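You operate a simulated robot arm through the tools that you are given. There is no shell and no other tool. Be economical: measure what you need, move in short steps, check, and stop when the job is done.

Carry out the task below with a simulated robot arm. There is one attempt and no reset: what you move stays moved.

TASK
Take the grey plug and put it on top of the blue pad on the top of the check bench. Then turn the volt knob to 12 v.

It is judged by the outcome, as a careful person would: the job done as asked, and still so three seconds after it is handed in. It fails if anything else is knocked over, pushed out of place, dropped, spilled or broken.

THE ROBOT
A 6-joint arm with a two-finger parallel gripper, fixed in place. Base frame: the origin is at the foot of the arm, x ahead of it, y to its left, z up; the work surface is at about z = 0. Lengths are in m, angles in rad, forces in N, time in s.
With the tool pointing down near the work surface it reaches from about 0.14 to 0.58 m from the base axis. Its first joint turns from -1.152 to 1.152 rad. Payload 2.1 kg.
Tool frame: the origin (TCP) lies between the finger pads and is the grasp point; the fingertips stand 0.03 m ahead of it; z points along the fingers, y is the line along which they close. The gripper opens to 0.094 m. The fingers are 0.028 m wide and 0.01 m thick; the gripper's body (0.05 by 0.096 m) begins 0.055 m behind the TCP.
Orientation is that of the tool frame in the base frame, as [roll, pitch, yaw] about the fixed x, y, z axes, in that order (R = Rz(yaw) Ry(pitch) Rx(roll)). With the fingers straight down and closing along the base's y, the tool's x points along the base's -x, its y along +y and its z along -z.

THE INTERFACE
- The arm moves only by the tool jog_arm. Its argument "rows" is a list of rows, each an object of numbers (a shift or turn left out is 0, a gripper value left out holds the last): "tx", "ty", "tz": the shift along the tool's x, y, z in m; "rx", "ry", "rz": the turn, a rotation vector about the tool's x, y, z in rad; "claw": the closure in counts, from 0 (fully open) to 255 (shut). In form: [{"tx": .., "ty": .., "tz": .., "rx": .., "ry": .., "rz": .., "claw": ..}, ...]. A call has 1 to 10 rows; each row shifts and turns the commanded pose from where the row before left it, along the tool's axes as they then stand. A row lasts 0.2 s, in which the tool goes at most 0.05 m and 0.15 rad; a call with a longer step from one row to the next is refused whole, and so is a gripper value outside its range. A pose out of reach is approached as far as the arm can. The call stops where the force on the tool passes 40 N (or 10 N more than at its start, if that is more) or the arm is blocked; 0.2 s more then pass. The fingers move at their own pace (about 0.072 m/s each) and stop on an object; they squeeze with about 27 N. The grip force told is the motor's: it shows also when the fingers shut on nothing. Time passes only in rows, and 0.2 s behind the last, so rows that do not move let the fingers close. It gives the time, the measured TCP pose, the force on the tool (base axes), the opening and the grip force at its end, in the units of the frame above (readings bear some noise).
- Cameras (640 x 400 px; columns grow to the right, rows downward): "scene" is fixed at [0.0451, -0.3606, 0.4964]; the picture's right is [0.87, -0.50, 0.00], its down [-0.22, -0.38, -0.90] and it looks along [0.45, 0.78, -0.44] (base axes); focal length 323 px, centre (320, 200). "wrist" rides on the gripper at [-0.037, 0, -0.058] in the tool frame; the picture's right is [0.00, -1.00, 0.00], its down [0.97, 0.00, -0.24] and it looks along [0.24, 0.00, 0.97] (tool axes); focal length 218 px, centre (320, 200).
- snapshot(camera): a new picture of that camera. No time passes.
- locate(camera, pixels): for up to 12 pixels [column, row] of the newest picture of that camera ("zoom" is the newest enlarged one), the place [x, y, z] in the base frame of the surface seen there, good to about 0.002 m. No time passes.
- zoom(camera, box): a new picture of the part [left, top, right, bottom] of that camera's present view, enlarged. No time passes.
- close_job(): hands the job in; it is judged then, once.

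Work in short steps. Measure before you move; look again where a grasp or a placing could have gone wrong, and mend it. You have 80 turns and 34 pictures in all, the two below and enlarged ones among them. Open the gripper and draw the arm clear of the work before you hand the job in, unless the task says otherwise; then end with one line.

The tools are called after "Call:" by a JSON object that holds its "name" and its "arguments". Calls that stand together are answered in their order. jog_arm: Moves the arm, as the interface text tells. Its arguments: {"type":"object","properties":{"rows":{"type":"array"}},"required":["rows"]} The other tools are called the same way: snapshot (camera) takes a picture; locate (camera, pixels) gives the place of the surface under pixels of a picture; zoom (camera, box) takes an enlarged picture of a part of a camera's view; close_job () hands the job in.

At the start:

```text
clock: 0.0
tcp_pos: [0.2904, 0.0743, 0.2998]
ee_rot: [-3.142, -0.001, -3.14]
wrist_force: [0.3, 0.5, 0.8]
grip_width: 0.0939
gripper_force: 0.0
```

scene: 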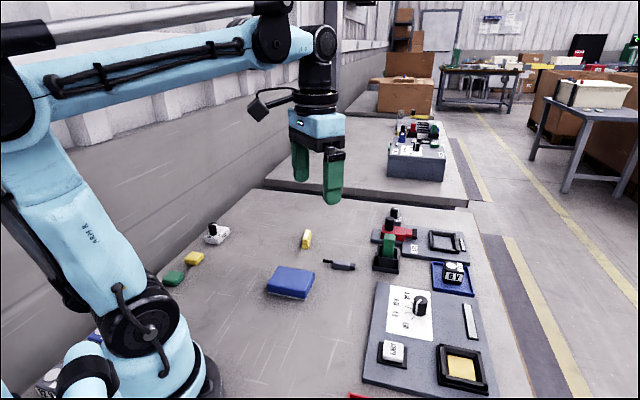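
wrist: 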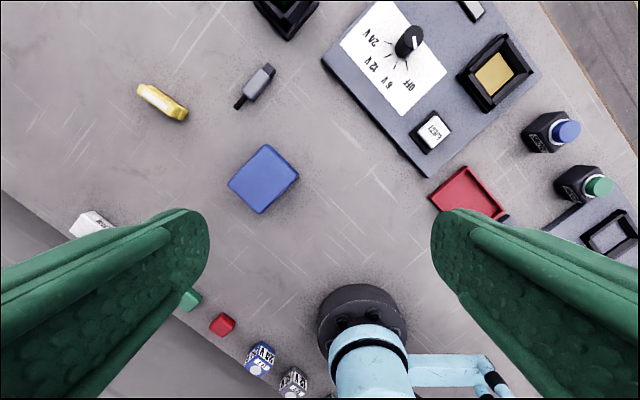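

I'll zoom in on the work area to identify the plug, the pad and the knob.

Call:
{"name": "zoom", "arguments": {"camera": "scene", "box": [340, 190, 500, 400]}}

Call:
{"name": "zoom", "arguments": {"camera": "scene", "box": [150, 200, 370, 320]}}

Call:
{"name": "zoom", "arguments": {"camera": "wrist", "box": [310, 0, 530, 180]}}

Call:
{"name": "zoom", "arguments": {"camera": "scene", "box": [370, 100, 470, 190]}}

```text
1.90 times, centred on (420, 295) of scene
```

zoom: 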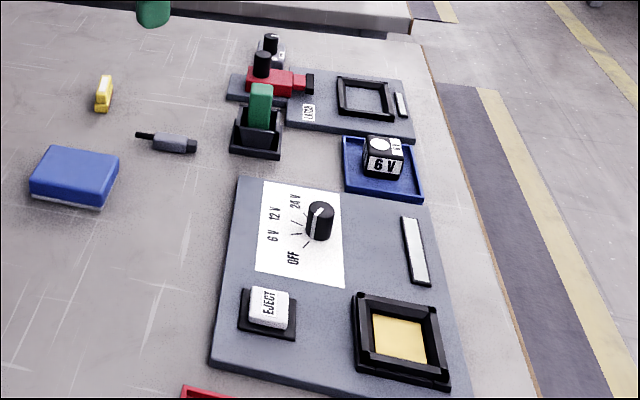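

```text
2.91 times, centred on (260, 260) of scene
```

zoom: 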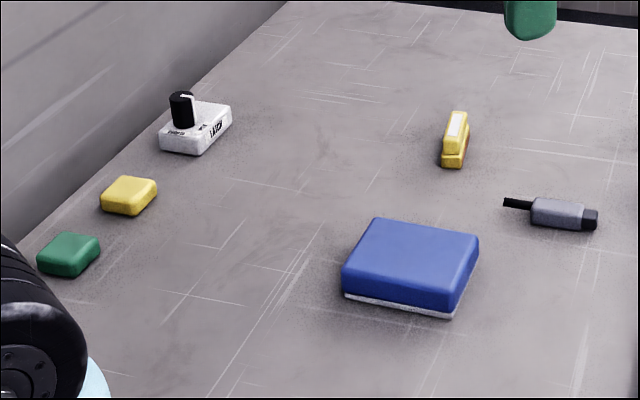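

```text
2.22 times, centred on (420, 90) of wrist
```

zoom: 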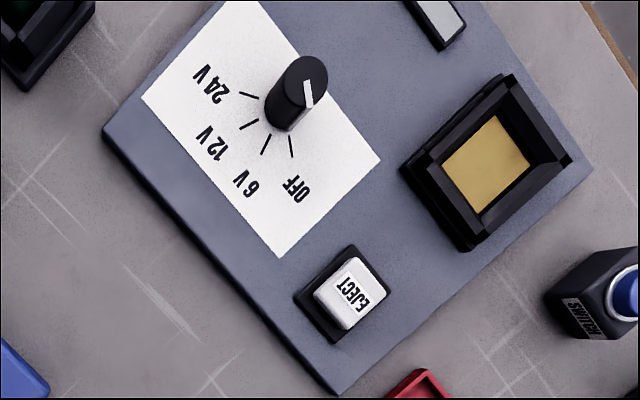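

```text
4.44 times, centred on (420, 145) of scene
```

zoom: 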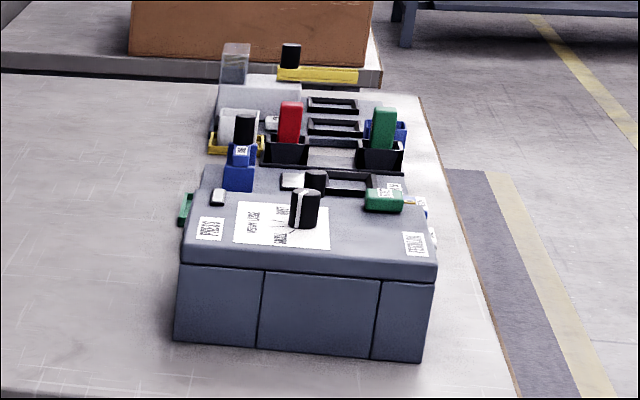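

The grey plug is at about wrist (255,87), the blue pad at (264,178), and the knob is pointing to OFF. I'll measure the plug, pad and surface.

Call:
{"name": "zoom", "arguments": {"camera": "wrist", "box": [210, 50, 320, 220]}}

Call:
{"name": "locate", "arguments": {"camera": "wrist", "pixels": [[237, 106], [248, 92], [258, 80], [270, 68], [266, 145], [230, 185], [262, 212], [299, 174], [264, 178], [410, 40], [200, 130], [389, 56]]}}

```text
2.35 times, centred on (265, 135) of wrist
```

zoom: 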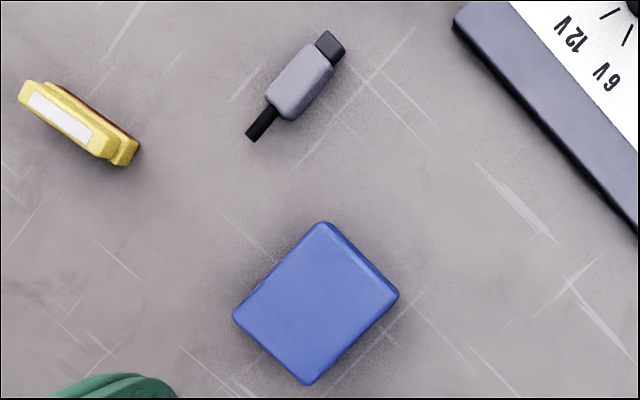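

```text
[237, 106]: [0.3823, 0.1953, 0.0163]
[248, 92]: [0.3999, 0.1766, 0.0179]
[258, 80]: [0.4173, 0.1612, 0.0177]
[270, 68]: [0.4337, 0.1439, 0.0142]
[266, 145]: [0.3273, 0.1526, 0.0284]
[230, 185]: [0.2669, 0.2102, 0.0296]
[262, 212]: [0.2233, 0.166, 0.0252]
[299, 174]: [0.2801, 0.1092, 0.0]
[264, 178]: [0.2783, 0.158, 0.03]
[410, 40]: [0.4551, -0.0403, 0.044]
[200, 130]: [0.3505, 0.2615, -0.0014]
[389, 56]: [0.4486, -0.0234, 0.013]
```

Refining plug and pad geometry on the enlarged picture.

Call:
{"name": "locate", "arguments": {"camera": "zoom", "pixels": [[269, 98], [288, 116], [330, 68], [309, 46], [301, 80], [331, 45], [262, 124], [250, 137], [322, 226], [237, 318], [308, 380], [394, 296]]}}

```text
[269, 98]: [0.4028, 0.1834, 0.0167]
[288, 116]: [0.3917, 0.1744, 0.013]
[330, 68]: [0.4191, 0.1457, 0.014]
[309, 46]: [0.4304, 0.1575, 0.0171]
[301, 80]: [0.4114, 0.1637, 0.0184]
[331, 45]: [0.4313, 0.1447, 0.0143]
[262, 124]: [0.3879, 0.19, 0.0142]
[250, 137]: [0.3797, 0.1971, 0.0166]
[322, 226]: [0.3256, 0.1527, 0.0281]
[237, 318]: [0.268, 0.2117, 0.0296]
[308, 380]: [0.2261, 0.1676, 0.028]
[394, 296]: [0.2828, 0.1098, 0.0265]
```

The plug's body centre is about (0.411, 0.165), its axis is at -45° and its top is at z≈0.018. The pad centre is about (0.276, 0.160) with its top at 0.030. Next I go above the plug, turn 45° and come partway down.

Call:
{"name": "jog_arm", "arguments": {"rows": [{"tx": -0.03015, "ty": 0.0227, "claw": 100}, {"tx": -0.03015, "ty": 0.0227}, {"tx": -0.03015, "ty": 0.0227}, {"tx": -0.03015, "ty": 0.0227}, {"tz": 0.035, "rz": 0.131}, {"tz": 0.035, "rz": 0.131}, {"tz": 0.035, "rz": 0.131}, {"tz": 0.035, "rz": 0.131}, {"tz": 0.035, "rz": 0.131}, {"tz": 0.035, "rz": 0.131}]}}

Call:
{"name": "snapshot", "arguments": {"camera": "wrist"}}

```text
clock: 2.2
tcp_pos: [0.411, 0.1646, 0.0889]
ee_rot: [-3.141, 0.002, 2.354]
wrist_force: [-0.4, 0.0, 0.2]
grip_width: 0.0572
gripper_force: 0.2
```

```text
26 pictures are left
```

wrist: 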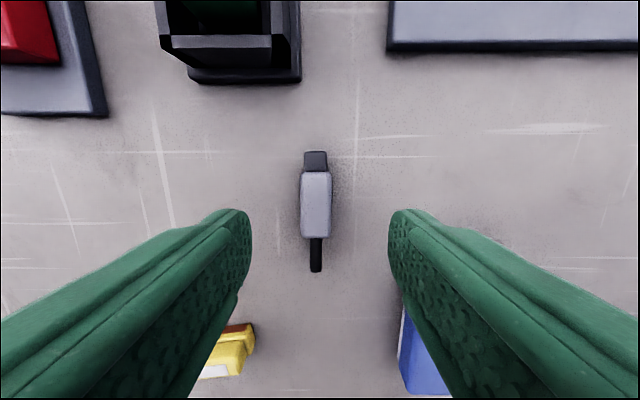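

The plug sits aligned between the fingers at (316,205). I go down to TCP z≈0.034 and close.

Call:
{"name": "jog_arm", "arguments": {"rows": [{"tz": 0.02}, {"tz": 0.02}, {"tz": 0.015}, {"claw": 255}, {}, {}, {}, {}]}}

Call:
{"name": "snapshot", "arguments": {"camera": "wrist"}}

```text
clock: 4.0
tcp_pos: [0.4101, 0.1645, 0.0357]
ee_rot: [3.141, 0.0, 2.355]
wrist_force: [0.6, -0.3, -0.5]
grip_width: 0.0186
gripper_force: 26.4
```

```text
25 pictures are left
```

wrist: 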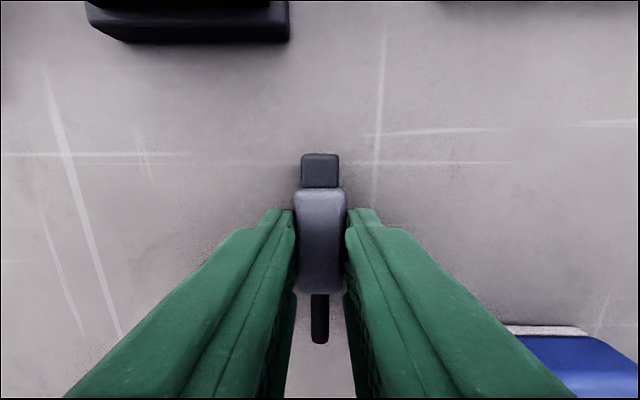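

The plug is held (width 0.0186). I lift it and carry it over the pad centre.

Call:
{"name": "jog_arm", "arguments": {"rows": [{"tz": -0.03}, {"tz": -0.04}, {"tz": -0.01}, {"tx": 0.0222, "ty": -0.0245}, {"tx": 0.0222, "ty": -0.0245}, {"tx": 0.0222, "ty": -0.0245}, {"tx": 0.0222, "ty": -0.0245}, {}]}}

Call:
{"name": "snapshot", "arguments": {"camera": "wrist"}}

Call:
{"name": "snapshot", "arguments": {"camera": "scene"}}

```text
clock: 5.8
tcp_pos: [0.2792, 0.1594, 0.1153]
ee_rot: [-3.141, -0.001, 2.357]
wrist_force: [-0.3, -0.4, 0.1]
grip_width: 0.0188
gripper_force: 27.1
```

```text
24 pictures are left
```

wrist: 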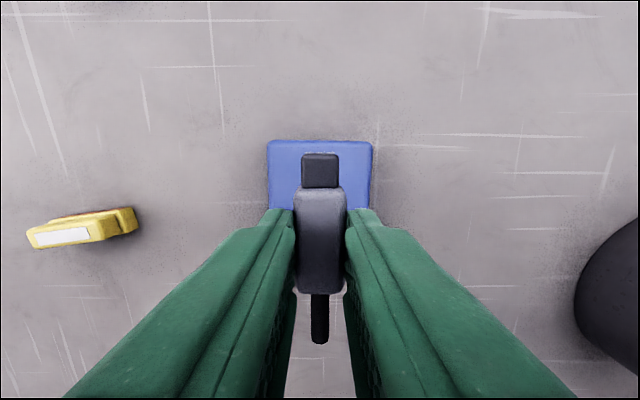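

```text
23 pictures are left
```

scene: 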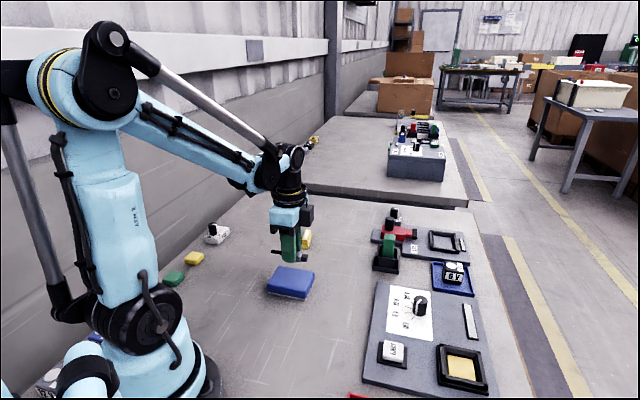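

The plug is over the pad and aligned with it. I lower to about 1 mm above contact (z≈0.067).

Call:
{"name": "jog_arm", "arguments": {"rows": [{"tz": 0.025}, {"tz": 0.015}, {"tz": 0.008}, {}]}}

Call:
{"name": "zoom", "arguments": {"camera": "scene", "box": [250, 220, 330, 310]}}

Call:
{"name": "snapshot", "arguments": {"camera": "wrist"}}

```text
clock: 6.8
tcp_pos: [0.2795, 0.1603, 0.0663]
ee_rot: [3.14, 0.0, 2.354]
wrist_force: [0.7, -0.3, 0.0]
grip_width: 0.019
gripper_force: 27.0
```

```text
4.44 times, centred on (290, 265) of scene
```

zoom: 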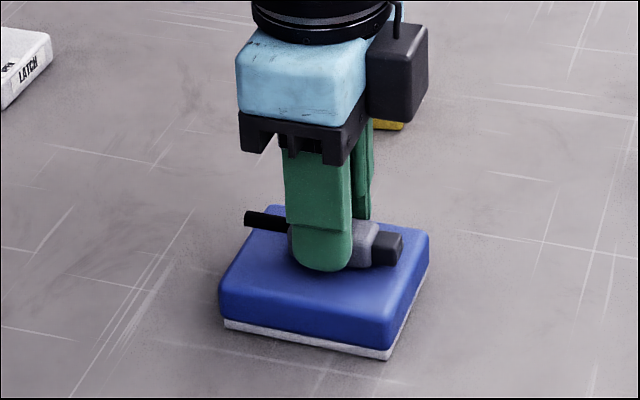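

```text
21 pictures are left
```

wrist: 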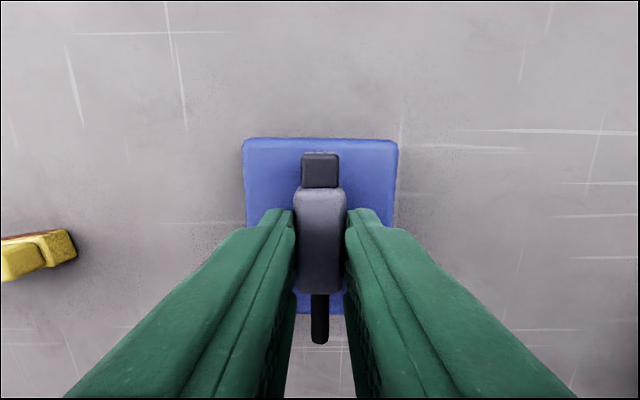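

The plug is just over the pad with its body slightly behind centre. I shift it 4 mm forward, set it down and release.

Call:
{"name": "jog_arm", "arguments": {"rows": [{"tz": -0.004}, {"tx": -0.004}, {"tz": 0.003}, {"tz": 0.001}, {}, {"claw": 200}, {"claw": 160}, {"claw": 130}, {}]}}

Call:
{"name": "zoom", "arguments": {"camera": "scene", "box": [250, 220, 330, 310]}}

```text
clock: 8.8
tcp_pos: [0.2813, 0.1548, 0.0674]
ee_rot: [3.141, 0.0, 2.356]
wrist_force: [0.4, 0.7, 0.5]
grip_width: 0.0463
gripper_force: 0.0
```

```text
4.44 times, centred on (290, 265) of scene
```

zoom: 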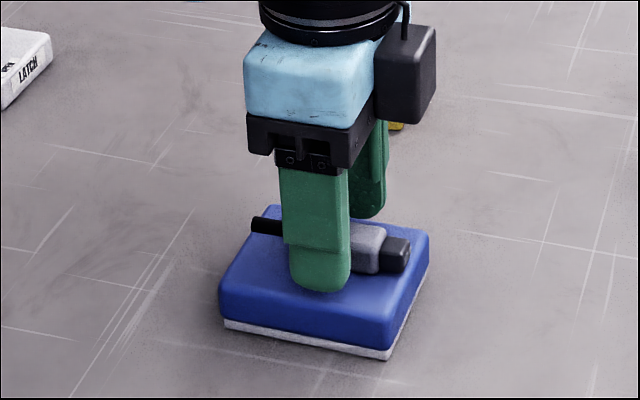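

The plug rests on the pad. I raise the arm and go over the knob for a close look.

Call:
{"name": "jog_arm", "arguments": {"rows": [{"tz": -0.03}, {"tz": -0.05}, {"tz": -0.05}, {"tx": -0.039, "ty": -0.006}, {"tx": -0.039, "ty": -0.006}, {"tx": -0.039, "ty": -0.006}, {"tx": -0.039, "ty": -0.006}, {"tx": -0.039, "ty": -0.006}, {"tx": -0.039, "ty": -0.006}, {}]}}

Call:
{"name": "snapshot", "arguments": {"camera": "wrist"}}

Call:
{"name": "snapshot", "arguments": {"camera": "scene"}}

```text
clock: 11.0
tcp_pos: [0.4211, -0.0362, 0.1962]
ee_rot: [-3.142, -0.001, 2.356]
wrist_force: [0.5, 0.3, 0.1]
grip_width: 0.046
gripper_force: 0.1
```

```text
19 pictures are left
```

wrist: 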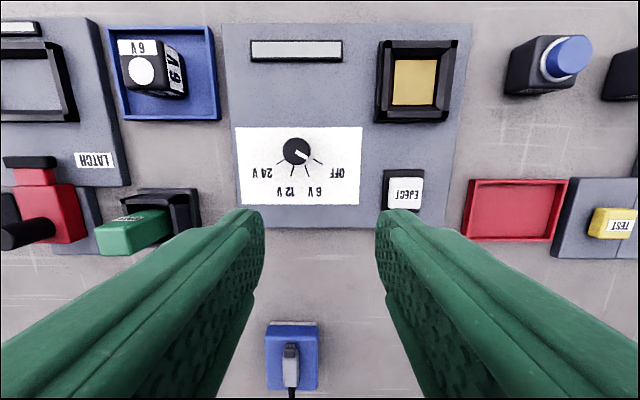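

```text
18 pictures are left
```

scene: 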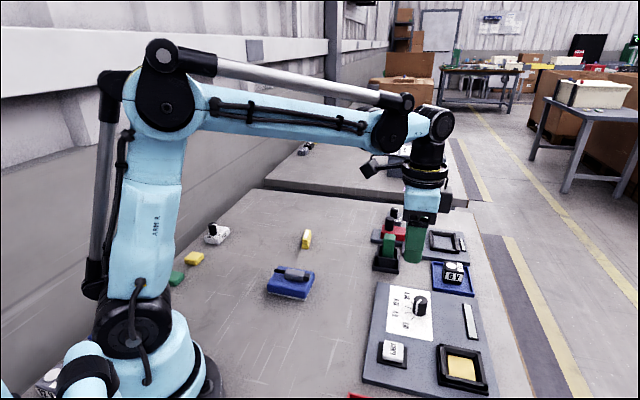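

The knob is at wrist (297,151), aimed at OFF. I zoom in to measure it and its ticks.

Call:
{"name": "zoom", "arguments": {"camera": "wrist", "box": [233, 125, 361, 205]}}

```text
5.00 times, centred on (297, 165) of wrist
```

zoom: 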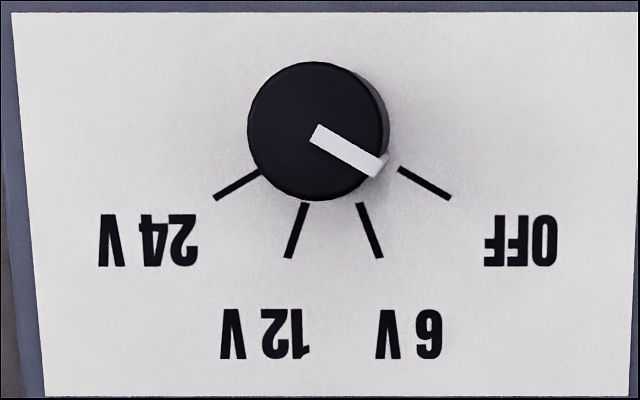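

Call:
{"name": "locate", "arguments": {"camera": "zoom", "pixels": [[402, 170], [449, 197], [361, 206], [379, 256], [304, 206], [289, 256], [257, 173], [217, 197], [316, 132], [372, 166], [260, 131], [316, 75]]}}

```text
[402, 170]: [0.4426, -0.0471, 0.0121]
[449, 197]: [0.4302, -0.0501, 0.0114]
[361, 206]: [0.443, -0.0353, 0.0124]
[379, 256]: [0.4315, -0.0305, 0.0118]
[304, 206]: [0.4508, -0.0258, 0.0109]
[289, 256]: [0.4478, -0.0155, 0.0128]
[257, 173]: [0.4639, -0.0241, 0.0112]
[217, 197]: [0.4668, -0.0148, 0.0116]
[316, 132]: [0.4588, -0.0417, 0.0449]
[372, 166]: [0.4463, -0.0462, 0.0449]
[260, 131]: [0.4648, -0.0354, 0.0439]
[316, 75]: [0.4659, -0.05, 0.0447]
```

Ticks are 40° apart, so OFF→12 V is 80°, which is positive about tool z. The pivot is at about (0.459, -0.042), with the knob top at z 0.045 and a diameter of ~0.022. I centre over it, pre-rotate by -0.7 and come down partway.

Call:
{"name": "jog_arm", "arguments": {"rows": [{"tx": -0.0309, "ty": 0.0227}, {"rz": -0.14, "tz": 0.016}, {"rz": -0.14, "tz": 0.016}, {"rz": -0.14, "tz": 0.016}, {"rz": -0.14, "tz": 0.016}, {"rz": -0.14, "tz": 0.016}, {}]}}

Call:
{"name": "snapshot", "arguments": {"camera": "wrist"}}

```text
clock: 12.6
tcp_pos: [0.4587, -0.0408, 0.1166]
ee_rot: [-3.141, 0.001, 3.058]
wrist_force: [-0.4, 0.1, -0.1]
grip_width: 0.0461
gripper_force: 0.2
```

```text
16 pictures are left
```

wrist: 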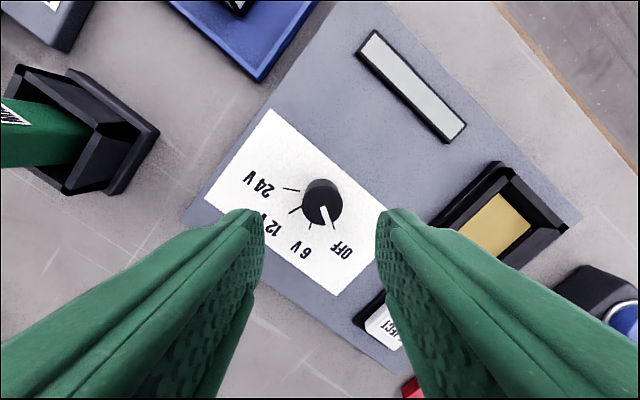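

The knob (321,204) is centred between the fingers. I go down around it and close on it.

Call:
{"name": "jog_arm", "arguments": {"rows": [{"tz": 0.02}, {"tz": 0.02}, {"tz": 0.02}, {"tz": 0.005}, {}, {"claw": 255}, {}, {}, {}]}}

Call:
{"name": "snapshot", "arguments": {"camera": "wrist"}}

```text
clock: 14.6
tcp_pos: [0.4595, -0.0426, 0.0513]
ee_rot: [-3.141, -0.001, 3.055]
wrist_force: [-1.2, -16.1, -10.0]
grip_width: 0.0252
gripper_force: 45.0
```

```text
15 pictures are left
```

wrist: 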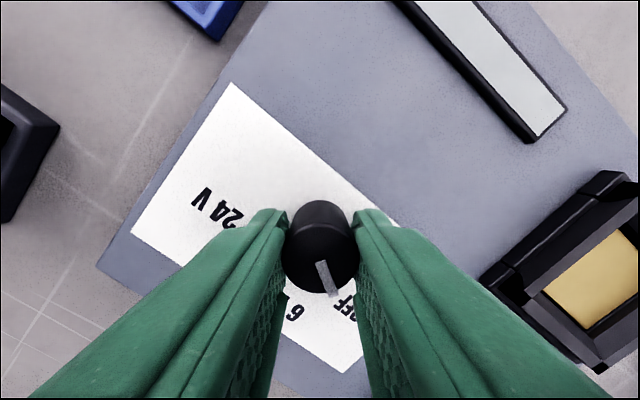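

Gripped (0.025 wide), but there is a 16 N sideways reaction toward -y. I ease the tool 1.5 mm that way before turning.

Call:
{"name": "jog_arm", "arguments": {"rows": [{"ty": -0.001}, {}]}}

```text
clock: 15.2
tcp_pos: [0.459, -0.0427, 0.0518]
ee_rot: [-3.14, 0.001, 3.056]
wrist_force: [-5.2, -12.0, -12.8]
grip_width: 0.0254
gripper_force: 45.0
```

Stiffness is about 4 N/mm, so I ease a further 2 mm and then start turning gently.

Call:
{"name": "jog_arm", "arguments": {"rows": [{"ty": -0.002}, {}, {"rz": 0.1}, {"rz": 0.1}, {}]}}

Call:
{"name": "zoom", "arguments": {"camera": "wrist", "box": [233, 165, 409, 375]}}

```text
clock: 16.4
tcp_pos: [0.4591, -0.0425, 0.052]
ee_rot: [3.138, 0.0, 2.856]
wrist_force: [5.6, 17.6, -28.6]
grip_width: 0.0251
gripper_force: 44.6
```

```text
1.90 times, centred on (321, 270) of wrist
```

zoom: 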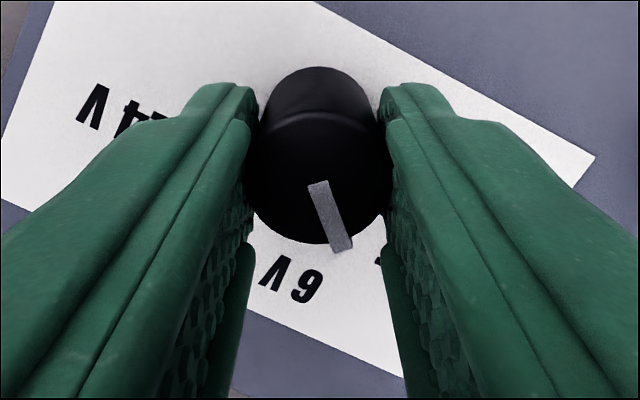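

The knob turns with the tool. I relieve the side and vertical load a little before continuing.

Call:
{"name": "jog_arm", "arguments": {"rows": [{"ty": 0.001, "tz": 0.001}, {}]}}

```text
clock: 17.0
tcp_pos: [0.4596, -0.0423, 0.0508]
ee_rot: [3.138, -0.001, 2.855]
wrist_force: [4.3, 17.6, -3.2]
grip_width: 0.0252
gripper_force: 44.5
```

Call:
{"name": "jog_arm", "arguments": {"rows": [{"ty": 0.0012}, {}]}}

```text
clock: 17.6
tcp_pos: [0.4586, -0.0421, 0.052]
ee_rot: [-3.141, 0.001, 2.857]
wrist_force: [3.0, 9.2, 8.5]
grip_width: 0.025
gripper_force: 44.6
```

Loads are small now. I turn on by 0.6 rad in gentle steps.

Call:
{"name": "jog_arm", "arguments": {"rows": [{"ty": 0.0006, "rz": 0.1}, {"rz": 0.1}, {"rz": 0.1}, {"rz": 0.1}, {"rz": 0.1}, {"rz": 0.1}, {}]}}

Call:
{"name": "snapshot", "arguments": {"camera": "wrist"}}

```text
clock: 19.2
tcp_pos: [0.4591, -0.0418, 0.0511]
ee_rot: [-3.141, -0.001, 2.252]
wrist_force: [-3.6, -4.0, 31.5]
grip_width: 0.0253
gripper_force: 44.8
```

```text
13 pictures are left
```

wrist: 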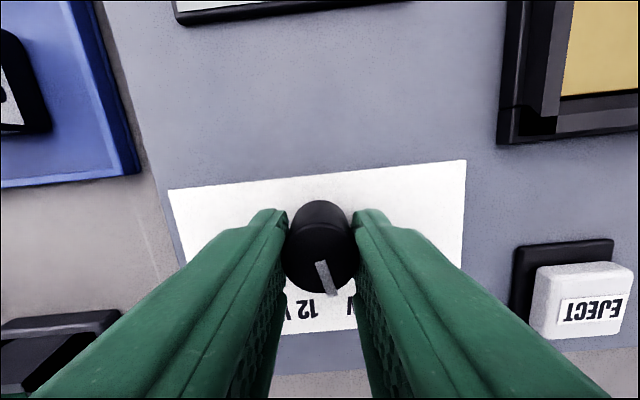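

Turned 0.80 of 1.40 rad with no slip. A vertical load of +31 N has built up, so I rise 1 mm and turn the rest.

Call:
{"name": "jog_arm", "arguments": {"rows": [{"tz": -0.001}, {}, {"rz": 0.1}, {"rz": 0.1}, {"rz": 0.1}, {}]}}

```text
clock: 20.6
tcp_pos: [0.4607, -0.0413, 0.0514]
ee_rot: [3.14, 0.001, 1.952]
wrist_force: [-4.4, -12.1, -19.4]
grip_width: 0.0254
gripper_force: 45.1
```

Call:
{"name": "jog_arm", "arguments": {"rows": [{"rz": 0.1}, {"rz": 0.1}, {"rz": 0.096}, {}]}}

Call:
{"name": "zoom", "arguments": {"camera": "wrist", "box": [233, 165, 409, 375]}}

```text
clock: 21.6
tcp_pos: [0.4604, -0.0417, 0.0516]
ee_rot: [-3.141, 0.001, 1.658]
wrist_force: [-1.1, -12.1, -29.2]
grip_width: 0.0249
gripper_force: 44.6
```

```text
1.90 times, centred on (321, 270) of wrist
```

zoom: 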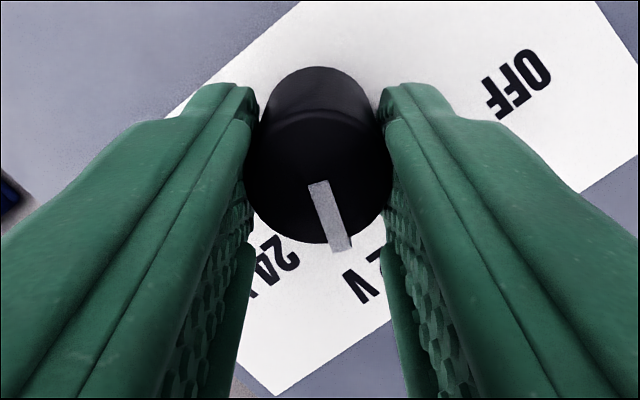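

The pointer now lies at about 114° against the 12 V tick at ~115°. I relieve the vertical load, release gently, rise straight up and look.

Call:
{"name": "jog_arm", "arguments": {"rows": [{"tz": 0.0007}, {"claw": 200}, {"claw": 150}, {"claw": 100}, {}, {"tz": -0.03}, {"tz": -0.05}, {"tz": -0.04}, {}]}}

Call:
{"name": "snapshot", "arguments": {"camera": "wrist"}}

```text
clock: 23.6
tcp_pos: [0.459, -0.0418, 0.1714]
ee_rot: [-3.141, -0.001, 1.659]
wrist_force: [-0.3, -0.1, 0.0]
grip_width: 0.0574
gripper_force: 0.0
```

```text
11 pictures are left
```

wrist: 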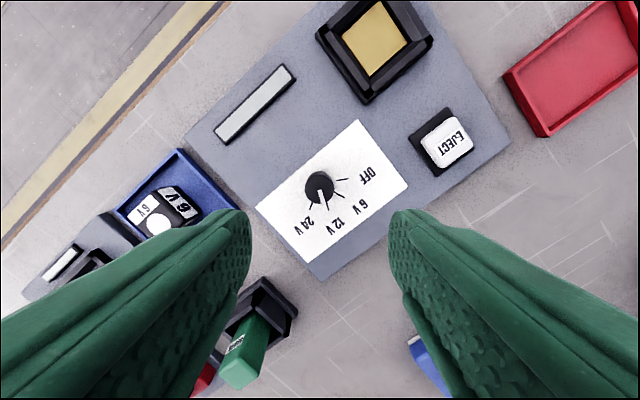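

Call:
{"name": "zoom", "arguments": {"camera": "wrist", "box": [256, 148, 384, 228]}}

Call:
{"name": "snapshot", "arguments": {"camera": "scene"}}

```text
5.00 times, centred on (320, 188) of wrist
```

zoom: 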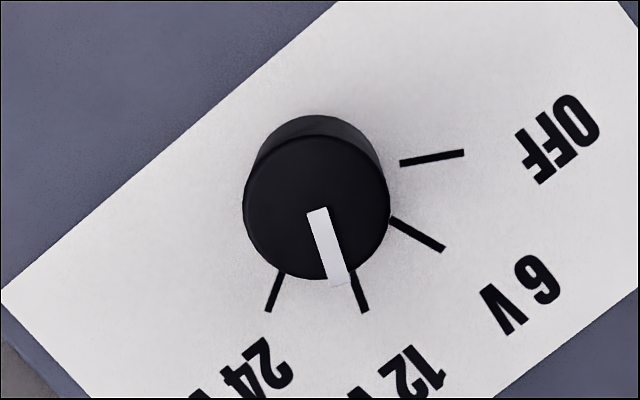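

```text
9 pictures are left
```

scene: 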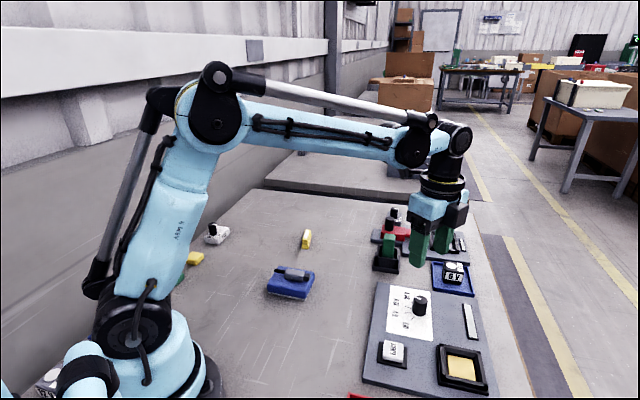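

The pointer looks parallel to the 12 V tick to within a few degrees. I'll check it numerically.

Call:
{"name": "locate", "arguments": {"camera": "zoom", "pixels": [[317, 212], [335, 272], [353, 276], [366, 311], [391, 218], [443, 249], [401, 163], [463, 153], [281, 273], [268, 311]]}}

```text
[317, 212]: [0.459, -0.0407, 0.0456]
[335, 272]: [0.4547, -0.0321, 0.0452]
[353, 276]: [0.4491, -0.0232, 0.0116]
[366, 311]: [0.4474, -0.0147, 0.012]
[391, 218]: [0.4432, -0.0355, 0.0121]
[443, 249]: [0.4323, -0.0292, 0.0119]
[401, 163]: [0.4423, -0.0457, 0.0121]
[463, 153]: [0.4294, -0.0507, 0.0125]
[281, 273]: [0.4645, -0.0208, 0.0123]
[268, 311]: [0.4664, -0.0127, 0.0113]
```

The pointer is at ~116° and the 12 V tick at ~113°, so they match within measuring noise. The plug is on the pad. I draw the arm further up and clear.

Call:
{"name": "jog_arm", "arguments": {"rows": [{"tz": -0.04}, {"tz": -0.04}, {"tz": -0.02, "claw": 0}, {}]}}

Call:
{"name": "zoom", "arguments": {"camera": "scene", "box": [250, 220, 490, 370]}}

```text
clock: 24.6
tcp_pos: [0.4603, -0.0424, 0.2708]
ee_rot: [-3.141, 0.0, 1.659]
wrist_force: [-0.6, -0.5, 0.4]
grip_width: 0.0936
gripper_force: 0.0
```

```text
2.67 times, centred on (370, 295) of scene
```

zoom: 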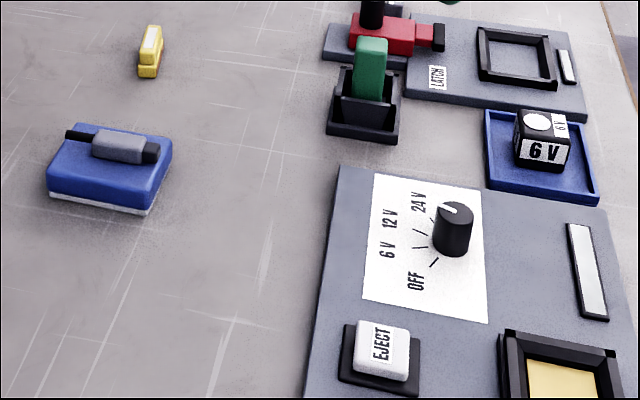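

The plug is on the blue pad, the knob is at 12 V, nothing else has moved and the arm is clear. I hand in.

Call:
{"name": "close_job", "arguments": {}}

```text
The job is handed in.
```

The grey plug is lying on the blue pad, the volt knob points to 12 V, the gripper is open and the arm is clear; I took "check bench" to mean the work surface in front of the arm.
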